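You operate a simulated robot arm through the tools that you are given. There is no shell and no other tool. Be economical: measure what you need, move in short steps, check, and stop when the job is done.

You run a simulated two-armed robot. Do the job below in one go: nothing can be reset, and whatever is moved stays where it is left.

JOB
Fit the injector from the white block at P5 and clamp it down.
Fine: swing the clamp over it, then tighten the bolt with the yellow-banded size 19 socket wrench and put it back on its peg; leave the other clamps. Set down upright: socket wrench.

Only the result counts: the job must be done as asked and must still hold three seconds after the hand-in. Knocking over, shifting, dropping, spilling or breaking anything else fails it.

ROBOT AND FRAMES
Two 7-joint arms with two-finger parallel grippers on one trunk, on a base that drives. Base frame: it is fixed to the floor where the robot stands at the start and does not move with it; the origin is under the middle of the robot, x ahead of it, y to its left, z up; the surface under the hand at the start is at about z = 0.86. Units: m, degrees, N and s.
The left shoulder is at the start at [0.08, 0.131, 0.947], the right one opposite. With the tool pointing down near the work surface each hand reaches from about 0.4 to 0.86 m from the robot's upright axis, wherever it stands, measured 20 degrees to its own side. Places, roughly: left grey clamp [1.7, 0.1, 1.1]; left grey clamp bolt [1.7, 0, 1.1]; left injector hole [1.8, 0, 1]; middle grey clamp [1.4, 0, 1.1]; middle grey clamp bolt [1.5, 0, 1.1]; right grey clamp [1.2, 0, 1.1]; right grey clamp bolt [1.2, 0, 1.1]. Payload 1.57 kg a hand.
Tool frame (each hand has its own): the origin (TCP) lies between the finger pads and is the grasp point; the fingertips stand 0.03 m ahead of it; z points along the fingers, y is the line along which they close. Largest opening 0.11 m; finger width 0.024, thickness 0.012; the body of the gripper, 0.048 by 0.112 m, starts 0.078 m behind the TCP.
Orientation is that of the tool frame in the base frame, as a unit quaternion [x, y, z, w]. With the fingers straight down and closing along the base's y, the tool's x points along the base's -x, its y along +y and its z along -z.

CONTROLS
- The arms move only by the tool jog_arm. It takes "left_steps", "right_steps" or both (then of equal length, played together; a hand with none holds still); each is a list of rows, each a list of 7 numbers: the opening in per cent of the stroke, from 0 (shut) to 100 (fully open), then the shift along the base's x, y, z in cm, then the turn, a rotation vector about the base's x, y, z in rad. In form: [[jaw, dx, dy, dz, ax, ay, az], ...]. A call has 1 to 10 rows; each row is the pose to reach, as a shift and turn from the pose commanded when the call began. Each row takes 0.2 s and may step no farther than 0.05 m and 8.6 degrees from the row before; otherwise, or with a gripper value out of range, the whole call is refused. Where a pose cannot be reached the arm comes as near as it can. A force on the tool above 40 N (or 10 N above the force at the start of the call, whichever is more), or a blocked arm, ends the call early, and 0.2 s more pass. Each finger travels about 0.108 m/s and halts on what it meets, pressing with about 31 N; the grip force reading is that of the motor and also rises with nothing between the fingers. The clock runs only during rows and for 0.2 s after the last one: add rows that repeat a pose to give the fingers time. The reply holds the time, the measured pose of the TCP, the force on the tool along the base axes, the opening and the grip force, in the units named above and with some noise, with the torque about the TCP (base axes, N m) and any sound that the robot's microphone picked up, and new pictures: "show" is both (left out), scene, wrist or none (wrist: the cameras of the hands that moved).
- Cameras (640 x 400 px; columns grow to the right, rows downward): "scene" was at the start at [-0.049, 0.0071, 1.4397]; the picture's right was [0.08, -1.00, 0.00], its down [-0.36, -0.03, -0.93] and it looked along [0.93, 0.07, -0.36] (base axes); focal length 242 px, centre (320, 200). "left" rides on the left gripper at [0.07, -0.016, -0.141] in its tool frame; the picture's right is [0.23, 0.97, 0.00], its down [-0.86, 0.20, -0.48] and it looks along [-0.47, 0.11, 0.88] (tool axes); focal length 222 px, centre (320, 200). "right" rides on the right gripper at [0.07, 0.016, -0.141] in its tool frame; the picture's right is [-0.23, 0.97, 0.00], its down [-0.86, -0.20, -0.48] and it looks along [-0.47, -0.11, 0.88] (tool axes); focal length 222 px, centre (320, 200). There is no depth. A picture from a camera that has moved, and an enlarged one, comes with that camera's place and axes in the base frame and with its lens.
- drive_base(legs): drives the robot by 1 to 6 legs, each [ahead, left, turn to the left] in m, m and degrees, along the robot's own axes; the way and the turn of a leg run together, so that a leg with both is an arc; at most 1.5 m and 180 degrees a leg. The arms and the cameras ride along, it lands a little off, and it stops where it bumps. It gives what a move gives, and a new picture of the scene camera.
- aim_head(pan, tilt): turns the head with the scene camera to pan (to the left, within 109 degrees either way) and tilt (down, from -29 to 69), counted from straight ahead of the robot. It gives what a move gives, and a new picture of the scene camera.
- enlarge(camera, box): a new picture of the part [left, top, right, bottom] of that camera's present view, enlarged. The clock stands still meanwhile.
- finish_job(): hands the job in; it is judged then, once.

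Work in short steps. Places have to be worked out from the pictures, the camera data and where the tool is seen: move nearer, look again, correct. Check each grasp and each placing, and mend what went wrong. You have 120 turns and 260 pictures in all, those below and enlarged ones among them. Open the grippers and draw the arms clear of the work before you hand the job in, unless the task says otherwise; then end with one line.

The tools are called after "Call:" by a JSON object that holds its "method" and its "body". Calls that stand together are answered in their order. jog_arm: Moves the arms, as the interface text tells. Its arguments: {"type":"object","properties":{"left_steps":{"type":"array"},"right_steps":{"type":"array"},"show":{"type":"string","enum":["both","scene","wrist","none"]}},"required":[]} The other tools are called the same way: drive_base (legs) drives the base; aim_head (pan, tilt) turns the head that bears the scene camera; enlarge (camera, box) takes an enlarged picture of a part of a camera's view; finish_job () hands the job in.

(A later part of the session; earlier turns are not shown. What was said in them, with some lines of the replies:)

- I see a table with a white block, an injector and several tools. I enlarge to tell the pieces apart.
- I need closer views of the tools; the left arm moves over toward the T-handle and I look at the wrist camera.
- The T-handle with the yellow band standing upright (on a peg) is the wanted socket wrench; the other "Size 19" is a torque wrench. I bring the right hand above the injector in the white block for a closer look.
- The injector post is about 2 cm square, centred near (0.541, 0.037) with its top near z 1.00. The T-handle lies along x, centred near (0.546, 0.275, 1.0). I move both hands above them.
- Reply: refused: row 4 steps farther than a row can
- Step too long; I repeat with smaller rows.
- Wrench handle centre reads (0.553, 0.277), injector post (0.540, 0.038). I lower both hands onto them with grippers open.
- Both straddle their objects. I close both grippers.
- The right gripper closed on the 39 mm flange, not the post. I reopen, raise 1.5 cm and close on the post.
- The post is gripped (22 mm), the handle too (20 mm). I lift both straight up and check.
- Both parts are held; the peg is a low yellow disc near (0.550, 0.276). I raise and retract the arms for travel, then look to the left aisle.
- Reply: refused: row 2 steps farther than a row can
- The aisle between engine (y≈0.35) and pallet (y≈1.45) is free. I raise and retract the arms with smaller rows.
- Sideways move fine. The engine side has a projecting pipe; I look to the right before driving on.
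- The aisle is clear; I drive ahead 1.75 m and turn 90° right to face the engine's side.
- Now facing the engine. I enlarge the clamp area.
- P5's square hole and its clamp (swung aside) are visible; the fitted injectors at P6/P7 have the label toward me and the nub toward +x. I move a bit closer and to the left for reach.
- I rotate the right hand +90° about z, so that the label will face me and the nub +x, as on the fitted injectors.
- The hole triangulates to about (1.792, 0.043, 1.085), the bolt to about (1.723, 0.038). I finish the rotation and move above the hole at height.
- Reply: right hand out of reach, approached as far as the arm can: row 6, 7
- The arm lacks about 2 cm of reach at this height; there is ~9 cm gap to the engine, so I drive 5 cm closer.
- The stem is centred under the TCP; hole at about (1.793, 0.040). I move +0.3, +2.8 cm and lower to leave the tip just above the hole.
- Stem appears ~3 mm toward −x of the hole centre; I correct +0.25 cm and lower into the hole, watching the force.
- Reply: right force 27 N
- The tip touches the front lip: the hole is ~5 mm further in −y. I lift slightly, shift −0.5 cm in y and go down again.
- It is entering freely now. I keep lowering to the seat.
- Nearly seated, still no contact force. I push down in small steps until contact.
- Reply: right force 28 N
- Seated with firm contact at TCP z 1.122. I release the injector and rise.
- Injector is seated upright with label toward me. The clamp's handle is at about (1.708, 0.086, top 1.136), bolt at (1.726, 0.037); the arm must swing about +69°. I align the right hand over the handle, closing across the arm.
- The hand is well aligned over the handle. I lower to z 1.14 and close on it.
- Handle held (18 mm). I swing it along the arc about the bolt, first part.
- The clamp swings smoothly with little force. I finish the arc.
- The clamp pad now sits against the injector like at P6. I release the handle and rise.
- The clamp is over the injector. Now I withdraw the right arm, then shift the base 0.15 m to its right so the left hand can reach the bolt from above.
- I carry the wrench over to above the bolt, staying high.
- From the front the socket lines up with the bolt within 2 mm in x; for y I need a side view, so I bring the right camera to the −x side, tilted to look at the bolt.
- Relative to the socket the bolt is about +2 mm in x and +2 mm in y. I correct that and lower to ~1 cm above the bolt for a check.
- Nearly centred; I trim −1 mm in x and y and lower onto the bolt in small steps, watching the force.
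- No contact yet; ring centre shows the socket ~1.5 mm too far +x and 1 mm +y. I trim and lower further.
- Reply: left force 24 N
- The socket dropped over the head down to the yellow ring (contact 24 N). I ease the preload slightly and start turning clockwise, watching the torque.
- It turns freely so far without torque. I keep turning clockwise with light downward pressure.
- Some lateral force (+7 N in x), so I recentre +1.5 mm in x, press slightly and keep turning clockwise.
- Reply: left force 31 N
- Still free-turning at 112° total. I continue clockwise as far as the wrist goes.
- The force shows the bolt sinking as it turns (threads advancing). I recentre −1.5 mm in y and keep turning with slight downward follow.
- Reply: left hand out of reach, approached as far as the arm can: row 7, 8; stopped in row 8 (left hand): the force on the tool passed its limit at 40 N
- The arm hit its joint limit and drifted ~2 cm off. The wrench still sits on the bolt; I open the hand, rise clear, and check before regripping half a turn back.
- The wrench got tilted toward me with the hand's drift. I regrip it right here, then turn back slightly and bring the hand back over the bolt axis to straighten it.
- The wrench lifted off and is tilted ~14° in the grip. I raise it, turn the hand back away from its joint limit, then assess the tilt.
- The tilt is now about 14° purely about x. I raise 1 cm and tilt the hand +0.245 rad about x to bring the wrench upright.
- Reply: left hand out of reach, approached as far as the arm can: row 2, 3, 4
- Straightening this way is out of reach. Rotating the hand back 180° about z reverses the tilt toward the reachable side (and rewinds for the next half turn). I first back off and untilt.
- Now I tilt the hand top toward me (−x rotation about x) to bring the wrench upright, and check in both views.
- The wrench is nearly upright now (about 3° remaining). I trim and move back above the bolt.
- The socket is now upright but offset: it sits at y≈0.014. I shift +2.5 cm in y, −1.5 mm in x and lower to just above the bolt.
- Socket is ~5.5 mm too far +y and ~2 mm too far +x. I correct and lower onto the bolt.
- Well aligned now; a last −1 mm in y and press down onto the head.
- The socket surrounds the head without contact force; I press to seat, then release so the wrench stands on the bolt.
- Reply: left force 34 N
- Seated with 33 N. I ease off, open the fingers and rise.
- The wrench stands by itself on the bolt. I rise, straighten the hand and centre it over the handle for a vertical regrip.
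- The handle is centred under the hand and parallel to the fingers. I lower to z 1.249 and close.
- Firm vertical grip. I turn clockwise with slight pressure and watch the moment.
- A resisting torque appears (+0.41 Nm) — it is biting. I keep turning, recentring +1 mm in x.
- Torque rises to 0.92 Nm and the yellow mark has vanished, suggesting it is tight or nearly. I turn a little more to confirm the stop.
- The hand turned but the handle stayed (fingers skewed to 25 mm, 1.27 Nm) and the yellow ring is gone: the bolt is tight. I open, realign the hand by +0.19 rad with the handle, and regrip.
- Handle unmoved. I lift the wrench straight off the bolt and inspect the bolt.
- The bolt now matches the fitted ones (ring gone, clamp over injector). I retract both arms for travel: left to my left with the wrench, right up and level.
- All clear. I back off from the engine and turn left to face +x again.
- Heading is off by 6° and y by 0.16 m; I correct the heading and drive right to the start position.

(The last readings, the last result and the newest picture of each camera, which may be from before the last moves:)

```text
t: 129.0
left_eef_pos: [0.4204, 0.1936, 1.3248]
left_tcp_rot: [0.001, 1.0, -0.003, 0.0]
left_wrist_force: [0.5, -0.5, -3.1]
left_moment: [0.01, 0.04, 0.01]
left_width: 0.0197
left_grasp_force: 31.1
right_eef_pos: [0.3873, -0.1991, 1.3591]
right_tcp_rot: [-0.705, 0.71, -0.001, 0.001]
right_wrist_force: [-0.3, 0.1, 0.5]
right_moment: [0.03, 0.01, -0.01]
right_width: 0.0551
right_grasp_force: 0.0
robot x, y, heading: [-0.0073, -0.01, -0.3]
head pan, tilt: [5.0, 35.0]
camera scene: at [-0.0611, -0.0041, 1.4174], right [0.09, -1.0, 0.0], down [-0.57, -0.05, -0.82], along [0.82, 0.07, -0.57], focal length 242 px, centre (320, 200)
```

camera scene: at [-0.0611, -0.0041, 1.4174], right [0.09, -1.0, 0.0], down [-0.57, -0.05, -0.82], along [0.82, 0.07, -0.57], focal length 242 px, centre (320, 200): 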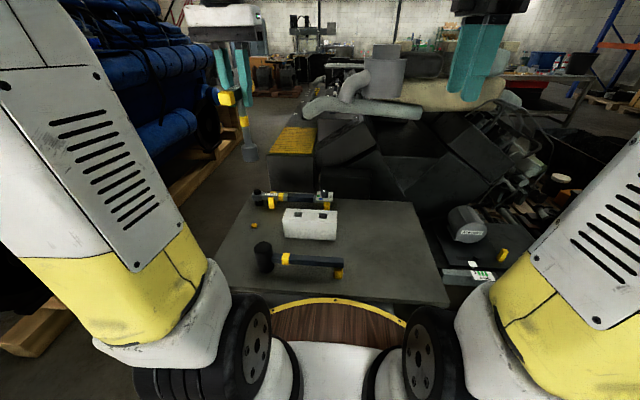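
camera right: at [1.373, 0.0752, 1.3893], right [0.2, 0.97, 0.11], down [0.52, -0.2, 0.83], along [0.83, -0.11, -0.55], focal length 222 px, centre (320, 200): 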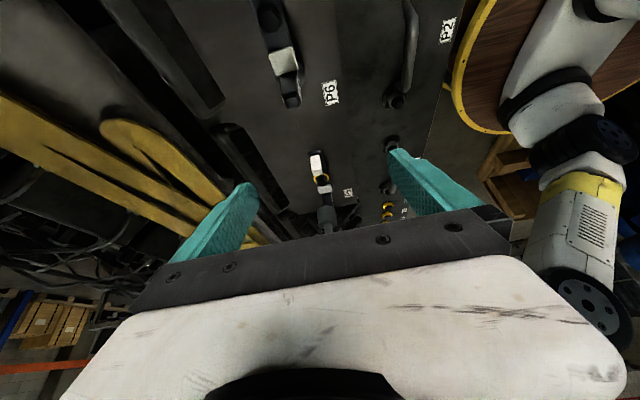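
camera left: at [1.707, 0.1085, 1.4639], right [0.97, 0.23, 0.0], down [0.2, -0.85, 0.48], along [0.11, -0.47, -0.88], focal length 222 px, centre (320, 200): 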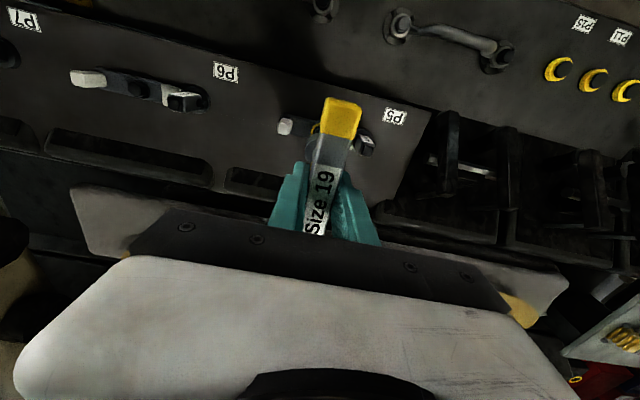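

Back at the table; the peg reads about (0.552, 0.277). I move the wrench above it.

Call:
{"method": "jog_arm", "body": {"left_steps": [[0, 3.5, 2.2, 0, 0, 0, 0], [0, 7, 4.4, 0, 0, 0, 0], [0, 10.5, 6.6, 0, 0, 0, 0], [0, 13.1, 8.3, 0, 0, 0, 0], [0, 13.1, 8.3, -4, 0, 0, 0], [0, 13.1, 8.3, -8, 0, 0, 0], [0, 13.1, 8.3, -12, 0, 0, 0], [0, 13.1, 8.3, -16, 0, 0, 0], [0, 13.1, 8.3, -20, 0, 0, 0], [0, 13.1, 8.3, -20, 0, 0, 0]], "show": "wrist"}}

Call:
{"method": "enlarge", "body": {"camera": "scene", "box": [200, 140, 320, 260]}}

Call:
{"method": "enlarge", "body": {"camera": "right", "box": [0, 0, 640, 400]}}

```text
t: 131.2
left_eef_pos: [0.5465, 0.2762, 1.1244]
left_tcp_rot: [0.002, 1.0, -0.004, 0.0]
left_wrist_force: [0.1, -0.4, -3.5]
left_moment: [-0.02, -0.01, 0.01]
left_width: 0.0201
left_grasp_force: 30.8
right_eef_pos: [0.3868, -0.1976, 1.3578]
right_tcp_rot: [-0.704, 0.71, -0.001, 0.001]
right_wrist_force: [-0.1, 0.7, -0.3]
right_moment: [-0.02, -0.02, 0.0]
right_width: 0.0549
right_grasp_force: 0.0
robot x, y, heading: [-0.0061, -0.0153, -0.1]
head pan, tilt: [5.0, 35.0]
camera left: at [0.4775, 0.2597, 1.2647], right [-0.22, 0.97, -0.01], down [0.86, 0.2, 0.48], along [0.47, 0.1, -0.88], focal length 222 px, centre (320, 200)
```

left: 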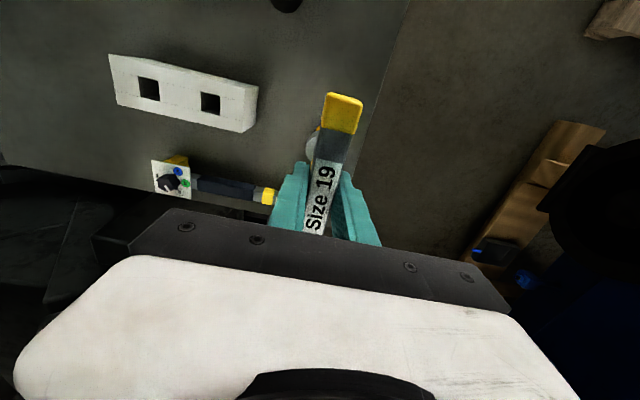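

```text
3.33 times, centred on (260, 200) of scene
camera zoom: at [-0.061, -0.004, 1.4174], right [0.09, -1.0, 0.0], down [-0.57, -0.05, -0.82], along [0.82, 0.07, -0.57], focal length 807 px, centre (520, 200)
```

zoom: 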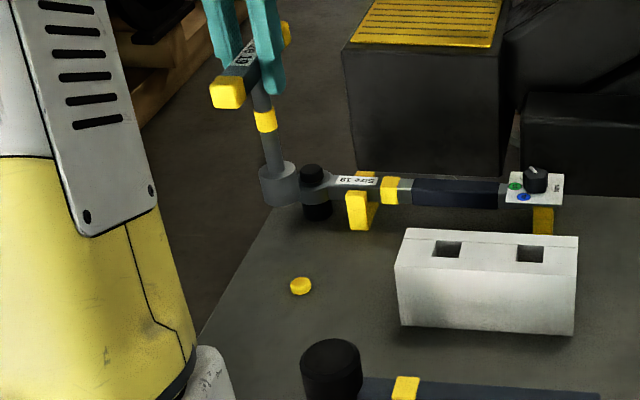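

```text
1.00 times, centred on (320, 200) of right (not enlarged: the box is as wide or as high as the picture)
camera zoom: at [0.3697, -0.2681, 1.5002], right [-0.97, 0.24, 0.0], down [0.21, 0.85, 0.48], along [0.11, 0.47, -0.88], focal length 222 px, centre (320, 200)
```

zoom: 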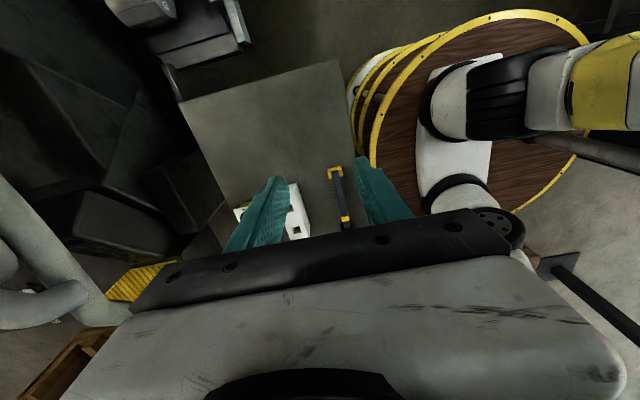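

Wrench is over the peg region. For a precise side view I bring the right camera to the right side, looking left at the peg.

Call:
{"method": "jog_arm", "body": {"right_steps": [[60, 1.8, 2.6, -2.9, 0.05, 0, 0], [70, 3.6, 5.2, -5.8, 0.1, 0, 0], [80, 5.4, 7.8, -8.7, 0.15, 0, 0], [90, 7.2, 10.4, -11.6, 0.2, 0, 0], [100, 9, 13, -14.5, 0.25, 0, 0], [100, 10.8, 15.6, -17.4, 0.3, 0, 0], [100, 12.6, 18.2, -20.3, 0.35, 0, 0], [100, 14.4, 20.8, -23.2, 0.4, 0, 0], [100, 16.2, 23.4, -26.1, 0.45, 0, 0], [100, 17.3, 25.3, -28.8, 0.5, 0, 0]], "show": "wrist"}}

Call:
{"method": "enlarge", "body": {"camera": "right", "box": [260, 120, 380, 240]}}

```text
t: 133.4
left_eef_pos: [0.5464, 0.2772, 1.1236]
left_tcp_rot: [0.002, 1.0, -0.005, 0.0]
left_wrist_force: [-0.7, 0.1, -3.2]
left_moment: [0.0, -0.02, 0.05]
left_width: 0.0198
left_grasp_force: 31.3
right_eef_pos: [0.5594, 0.0551, 1.0714]
right_tcp_rot: [-0.682, 0.688, 0.175, 0.176]
right_wrist_force: [0.2, -0.5, 0.7]
right_moment: [0.02, 0.0, -0.02]
right_width: 0.1099
right_grasp_force: 0.0
robot x, y, heading: [-0.0069, -0.0096, -0.3]
head pan, tilt: [5.0, 35.0]
camera right: at [0.5419, -0.0735, 1.1636], right [-0.97, 0.21, 0.11], down [0.21, 0.52, 0.83], along [0.11, 0.83, -0.55], focal length 222 px, centre (320, 200)
```

right: 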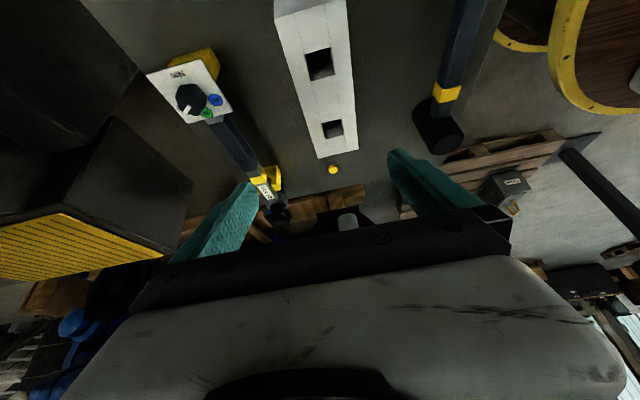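

```text
3.33 times, centred on (320, 180) of right
camera zoom: at [0.5419, -0.0735, 1.1636], right [-0.97, 0.21, 0.11], down [0.21, 0.52, 0.83], along [0.11, 0.83, -0.55], focal length 740 px, centre (320, 267)
```

zoom: 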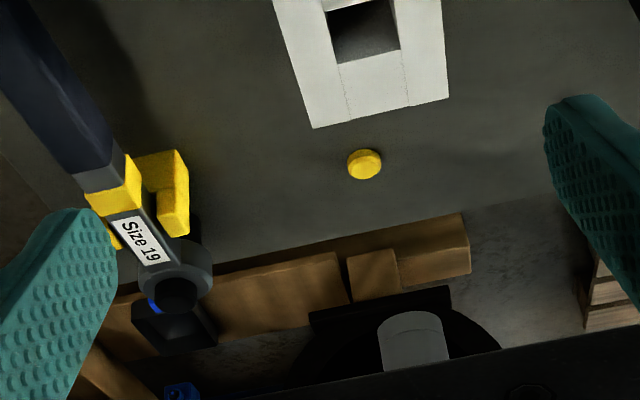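

Peg triangulates to (0.5528, 0.2742, top 0.865). I shift +0.6/−0.25 cm and lower until the socket is ~2.5 cm above it.

Call:
{"method": "jog_arm", "body": {"left_steps": [[0, 0.6, -0.25, -2, 0, 0, 0], [0, 0.6, -0.25, -5, 0, 0, 0], [0, 0.6, -0.25, -8, 0, 0, 0], [0, 0.6, -0.25, -8.8, 0, 0, 0], [0, 0.6, -0.25, -8.8, 0, 0, 0]], "show": "none"}}

Call:
{"method": "enlarge", "body": {"camera": "right", "box": [280, 130, 380, 230]}}

Call:
{"method": "enlarge", "body": {"camera": "scene", "box": [210, 160, 300, 250]}}

```text
t: 134.6
left_eef_pos: [0.5582, 0.2732, 1.0365]
left_tcp_rot: [0.002, 1.0, -0.004, 0.0]
left_wrist_force: [0.5, -0.1, -4.0]
left_moment: [0.01, 0.02, 0.02]
left_width: 0.0197
left_grasp_force: 30.9
right_eef_pos: [0.5595, 0.0542, 1.0732]
right_tcp_rot: [-0.681, 0.689, 0.175, 0.176]
right_wrist_force: [-0.4, 0.0, -0.3]
right_moment: [0.0, -0.02, -0.02]
right_width: 0.1098
right_grasp_force: 0.1
robot x, y, heading: [-0.0087, -0.0068, -0.3]
head pan, tilt: [5.0, 35.0]
```

```text
4.00 times, centred on (330, 180) of right
camera zoom: at [0.5421, -0.0739, 1.1638], right [-0.97, 0.21, 0.11], down [0.21, 0.52, 0.83], along [0.11, 0.83, -0.55], focal length 888 px, centre (280, 280)
```

zoom: 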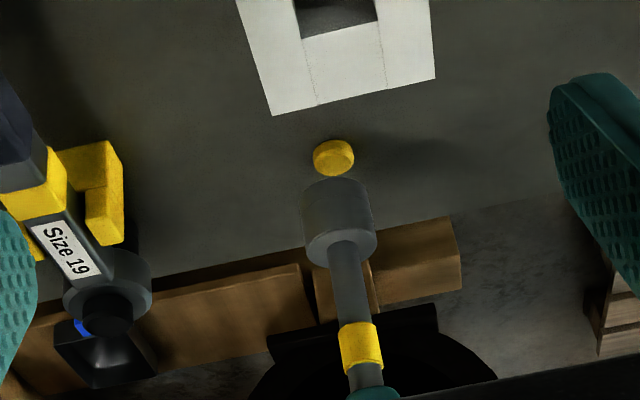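

```text
4.44 times, centred on (255, 205) of scene
camera zoom: at [-0.0609, -0.004, 1.4174], right [0.09, -1.0, 0.0], down [-0.57, -0.05, -0.82], along [0.82, 0.07, -0.57], focal length 1076 px, centre (609, 178)
```

zoom: 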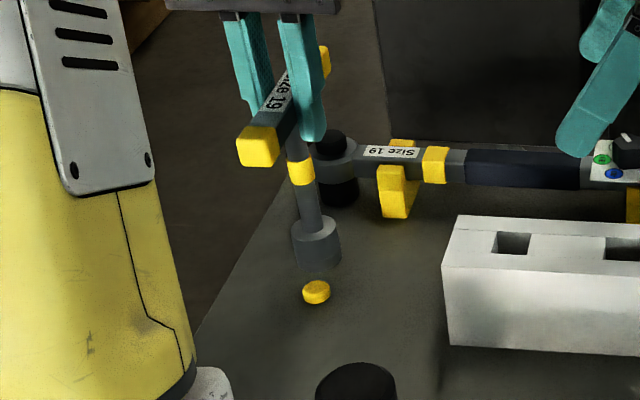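

Socket is 2 mm too far +x and 6 mm short in +y relative to the peg. I correct and lower to just above the peg.

Call:
{"method": "jog_arm", "body": {"left_steps": [[0, -0.2, 0.6, 0, 0, 0, 0], [0, -0.2, 0.6, -1, 0, 0, 0], [0, -0.2, 0.6, -2, 0, 0, 0], [0, -0.2, 0.6, -2, 0, 0, 0]], "show": "none"}}

Call:
{"method": "enlarge", "body": {"camera": "right", "box": [300, 140, 360, 200]}}

Call:
{"method": "enlarge", "body": {"camera": "scene", "box": [225, 190, 285, 250]}}

```text
t: 135.6
left_eef_pos: [0.5558, 0.2807, 1.0156]
left_tcp_rot: [0.001, 1.0, -0.004, 0.0]
left_wrist_force: [0.2, 0.9, -2.3]
left_moment: [0.01, 0.01, -0.01]
left_width: 0.0198
left_grasp_force: 30.8
right_eef_pos: [0.5596, 0.0554, 1.0715]
right_tcp_rot: [-0.682, 0.688, 0.175, 0.175]
right_wrist_force: [0.1, 0.7, 0.5]
right_moment: [0.02, 0.0, -0.04]
right_width: 0.1098
right_grasp_force: 0.1
robot x, y, heading: [-0.0088, -0.0105, -0.2]
head pan, tilt: [5.0, 35.0]
```

```text
6.67 times, centred on (330, 170) of right
camera zoom: at [0.5421, -0.0739, 1.1638], right [-0.97, 0.21, 0.11], down [0.21, 0.52, 0.83], along [0.11, 0.83, -0.55], focal length 1481 px, centre (253, 400)
```

zoom: 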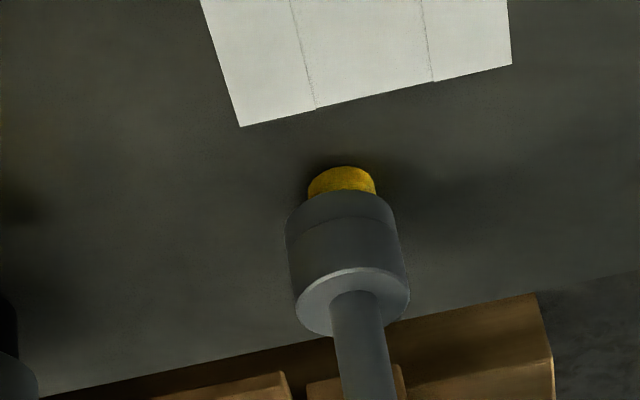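

```text
6.67 times, centred on (255, 220) of scene
camera zoom: at [-0.0609, -0.004, 1.4174], right [0.09, -1.0, 0.0], down [-0.57, -0.05, -0.82], along [0.82, 0.07, -0.57], focal length 1613 px, centre (753, 67)
```

zoom: 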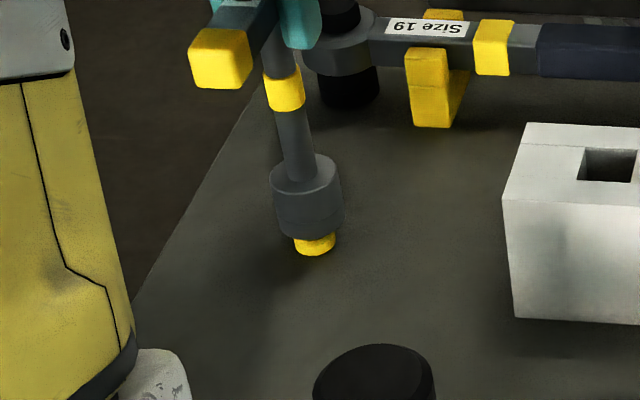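

Aligned within ~1–2 mm; trim −1 mm in y and lower onto the peg watching the force.

Call:
{"method": "jog_arm", "body": {"left_steps": [[0, 0, -0.1, 0, 0, 0, 0], [0, 0, -0.1, -0.5, 0, 0, 0], [0, 0, -0.1, -1.0, 0, 0, 0], [0, 0, -0.1, -1.4, 0, 0, 0], [0, 0, -0.1, -1.4, 0, 0, 0]], "show": "none"}}

Call:
{"method": "enlarge", "body": {"camera": "right", "box": [300, 140, 360, 200]}}

Call:
{"method": "enlarge", "body": {"camera": "scene", "box": [225, 190, 285, 250]}}

```text
t: 136.8
left_eef_pos: [0.5549, 0.2789, 1.0033]
left_tcp_rot: [0.001, 1.0, -0.005, 0.0]
left_wrist_force: [-0.2, 1.1, -3.6]
left_moment: [0.12, 0.07, 0.05]
left_width: 0.0198
left_grasp_force: 31.2
right_eef_pos: [0.5588, 0.0556, 1.0736]
right_tcp_rot: [-0.682, 0.689, 0.175, 0.176]
right_wrist_force: [1.1, -0.3, -0.7]
right_moment: [-0.01, 0.0, -0.01]
right_width: 0.1099
right_grasp_force: 0.0
robot x, y, heading: [-0.0063, -0.012, -0.3]
head pan, tilt: [5.0, 35.0]
```

```text
6.67 times, centred on (330, 170) of right
camera zoom: at [0.5421, -0.0738, 1.1638], right [-0.97, 0.21, 0.11], down [0.21, 0.52, 0.83], along [0.11, 0.83, -0.55], focal length 1481 px, centre (253, 400)
```

zoom: 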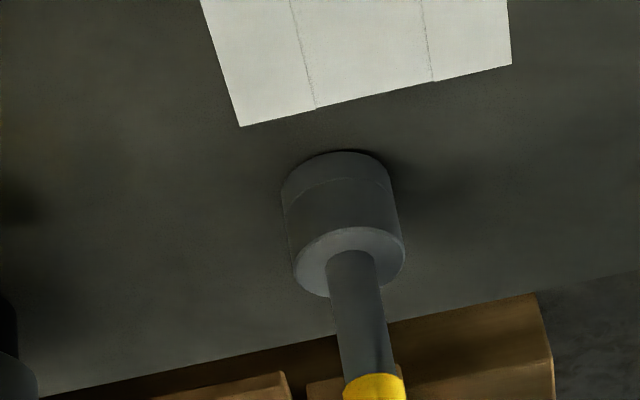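

```text
6.67 times, centred on (255, 220) of scene
camera zoom: at [-0.0609, -0.004, 1.4174], right [0.09, -1.0, 0.0], down [-0.57, -0.05, -0.82], along [0.82, 0.07, -0.57], focal length 1613 px, centre (753, 67)
```

zoom: 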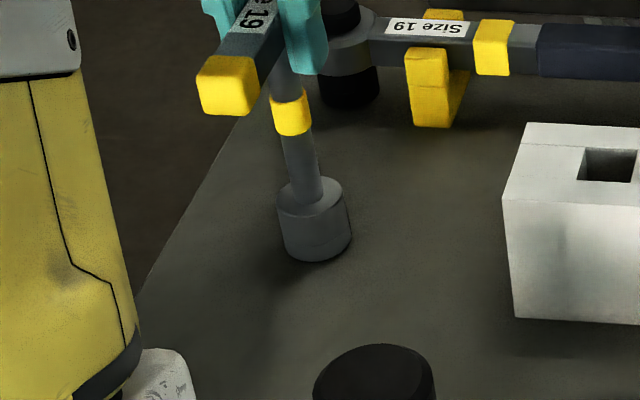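

The peg is inside the socket. I lower the last millimetres to contact.

Call:
{"method": "jog_arm", "body": {"left_steps": [[0, 0, 0, -0.15, 0, 0, 0], [0, 0, 0, -0.3, 0, 0, 0], [0, 0, 0, -0.45, 0, 0, 0], [0, 0, 0, -0.45, 0, 0, 0]], "show": "none"}}

```text
t: 137.8
left_eef_pos: [0.5552, 0.2774, 1.0008]
left_tcp_rot: [0.001, 1.0, -0.004, 0.002]
left_wrist_force: [-0.4, -0.1, 32.7]
left_moment: [0.5, -0.2, -0.05]
left_width: 0.0199
left_grasp_force: 30.9
right_eef_pos: [0.5591, 0.0538, 1.0729]
right_tcp_rot: [-0.682, 0.688, 0.175, 0.176]
right_wrist_force: [0.1, 0.5, -0.2]
right_moment: [0.0, 0.03, -0.02]
right_width: 0.1103
right_grasp_force: 0.0
robot x, y, heading: [-0.0077, -0.012, -0.1]
head pan, tilt: [5.0, 35.0]
```

It rests firmly (33 N) at z 1.001, the original height. I ease off and open the fingers.

Call:
{"method": "jog_arm", "body": {"left_steps": [[0, 0, 0, 0.35, 0, 0, 0], [15, 0, 0, 0.35, 0, 0, 0], [30, 0, 0, 0.35, 0, 0, 0], [50, 0, 0, 0.35, 0, 0, 0], [50, 0, 0, 0.35, 0, 0, 0]], "show": "none"}}

Call:
{"method": "enlarge", "body": {"camera": "scene", "box": [210, 150, 310, 250]}}

Call:
{"method": "enlarge", "body": {"camera": "right", "box": [280, 130, 380, 230]}}

```text
t: 139.0
left_eef_pos: [0.5552, 0.2785, 1.0032]
left_tcp_rot: [0.002, 1.0, -0.005, 0.0]
left_wrist_force: [-0.5, -0.3, -0.2]
left_moment: [-0.03, -0.01, 0.0]
left_width: 0.0549
left_grasp_force: 0.1
right_eef_pos: [0.5608, 0.0561, 1.0733]
right_tcp_rot: [-0.682, 0.688, 0.175, 0.175]
right_wrist_force: [-0.1, -0.1, -0.8]
right_moment: [0.0, 0.03, -0.02]
right_width: 0.1099
right_grasp_force: 0.0
robot x, y, heading: [-0.0089, -0.0108, -0.2]
head pan, tilt: [5.0, 35.0]
```

```text
4.00 times, centred on (260, 200) of scene
camera zoom: at [-0.061, -0.004, 1.4174], right [0.09, -1.0, 0.0], down [-0.57, -0.05, -0.82], along [0.82, 0.07, -0.57], focal length 968 px, centre (560, 200)
```

zoom: 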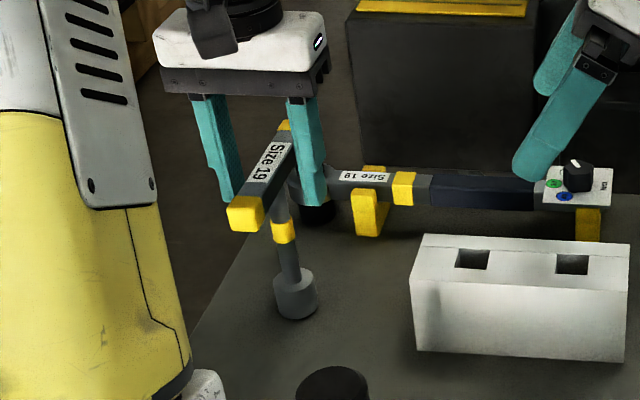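

```text
4.00 times, centred on (330, 180) of right
camera zoom: at [0.542, -0.0739, 1.1638], right [-0.97, 0.21, 0.11], down [0.21, 0.52, 0.83], along [0.11, 0.83, -0.55], focal length 888 px, centre (280, 280)
```

zoom: 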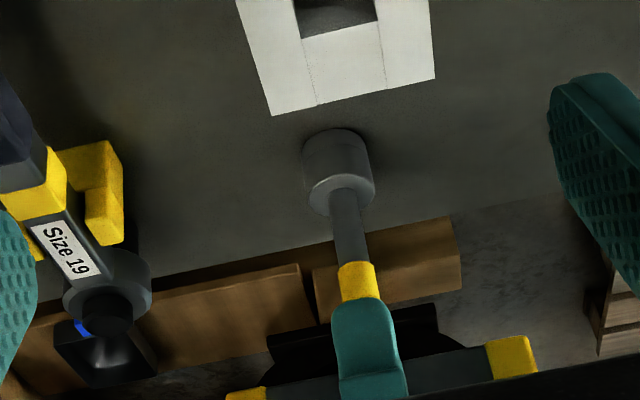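

The wrench stands upright on its peg by itself. I raise the left hand straight up and withdraw both arms.

Call:
{"method": "jog_arm", "body": {"left_steps": [[50, 0, 0, 4, 0, 0, 0], [50, 0, 0, 8, 0, 0, 0], [50, 0, 0, 12, 0, 0, 0], [50, 0, 0, 16, 0, 0, 0], [60, -3, 0, 19, 0, 0, 0], [80, -6, 0, 22, 0, 0, 0], [100, -9, 0, 25, 0, 0, 0], [100, -9, 0, 28, 0, 0, 0], [100, -9, 0, 28, 0, 0, 0]], "right_steps": [[100, 0, -1, 3, -0.06, 0, 0], [100, 0, -2, 6, -0.12, 0, 0], [100, 0, -4, 9, -0.18, 0, 0], [100, -1, -6, 12, -0.24, 0, 0], [100, -3, -8, 15, -0.3, 0, 0], [100, -5, -11, 18, -0.36, 0, 0], [100, -8, -14, 20, -0.42, 0, 0], [100, -11, -17, 22, -0.5, 0, 0], [100, -11, -17, 22, -0.5, 0, 0]], "show": "scene"}}

Call:
{"method": "enlarge", "body": {"camera": "scene", "box": [210, 150, 370, 290]}}

Call:
{"method": "aim_head", "body": {"pan": 2, "tilt": 14}}

```text
t: 141.0
left_eef_pos: [0.4643, 0.2815, 1.2835]
left_tcp_rot: [0.002, 1.0, -0.005, 0.0]
left_wrist_force: [0.3, -0.3, 0.4]
left_moment: [-0.01, 0.01, 0.02]
left_width: 0.1098
left_grasp_force: 0.1
right_eef_pos: [0.4536, -0.1146, 1.2911]
right_tcp_rot: [-0.705, 0.71, -0.001, 0.001]
right_wrist_force: [-0.1, -0.2, 0.3]
right_moment: [-0.02, 0.03, 0.0]
right_width: 0.1097
right_grasp_force: 0.0
robot x, y, heading: [-0.0067, -0.0121, -0.1]
head pan, tilt: [5.0, 35.0]
camera scene: at [-0.0612, -0.0041, 1.4174], right [0.09, -1.0, 0.0], down [-0.57, -0.05, -0.82], along [0.82, 0.07, -0.57], focal length 242 px, centre (320, 200)
```

scene: 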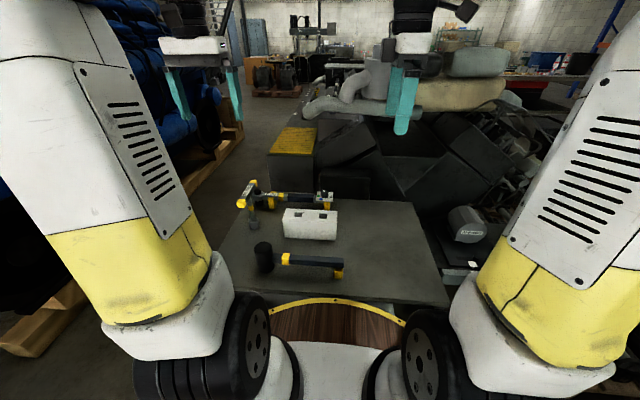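

```text
2.86 times, centred on (290, 220) of scene
camera zoom: at [-0.0612, -0.0041, 1.4174], right [0.09, -1.0, 0.0], down [-0.57, -0.05, -0.82], along [0.82, 0.07, -0.57], focal length 691 px, centre (406, 143)
```

zoom: 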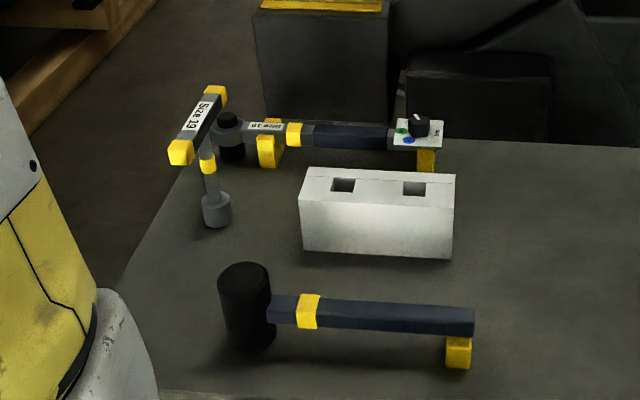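

```text
t: 141.9
left_eef_pos: [0.4643, 0.2814, 1.284]
left_tcp_rot: [0.002, 1.0, -0.003, 0.0]
left_wrist_force: [0.6, 0.6, 0.1]
left_moment: [0.03, -0.02, -0.02]
left_width: 0.1101
left_grasp_force: 0.0
right_eef_pos: [0.4526, -0.1135, 1.2899]
right_tcp_rot: [-0.704, 0.71, -0.001, -0.001]
right_wrist_force: [-0.3, 0.2, 0.7]
right_moment: [-0.02, -0.01, 0.03]
right_width: 0.1099
right_grasp_force: 0.0
robot x, y, heading: [-0.0068, -0.0137, -0.1]
head pan, tilt: [2.0, 14.0]
camera scene: at [-0.0555, -0.0085, 1.451], right [0.03, -1.0, 0.0], down [-0.24, -0.01, -0.97], along [0.97, 0.03, -0.24], focal length 242 px, centre (320, 200)
```

scene: 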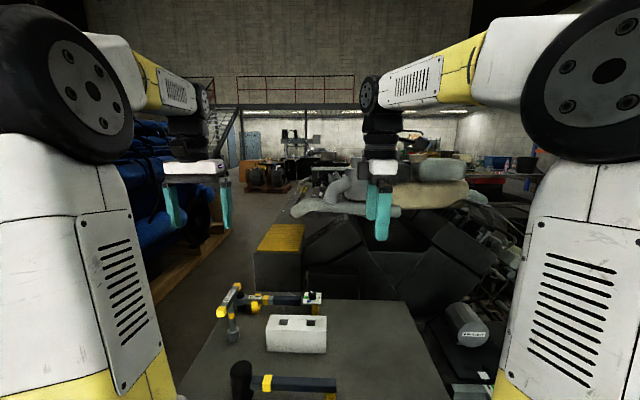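

The wrench stands upright on its peg, the injector is seated and clamped with the bolt tight, and both hands are open and clear. I hand the job in.

Call:
{"method": "finish_job", "body": {}}

```text
The job is handed in.
```

The injector is seated at P5, the clamp is swung over it with the bolt tightened until it stopped turning, and the size 19 socket wrench is back upright on its peg.
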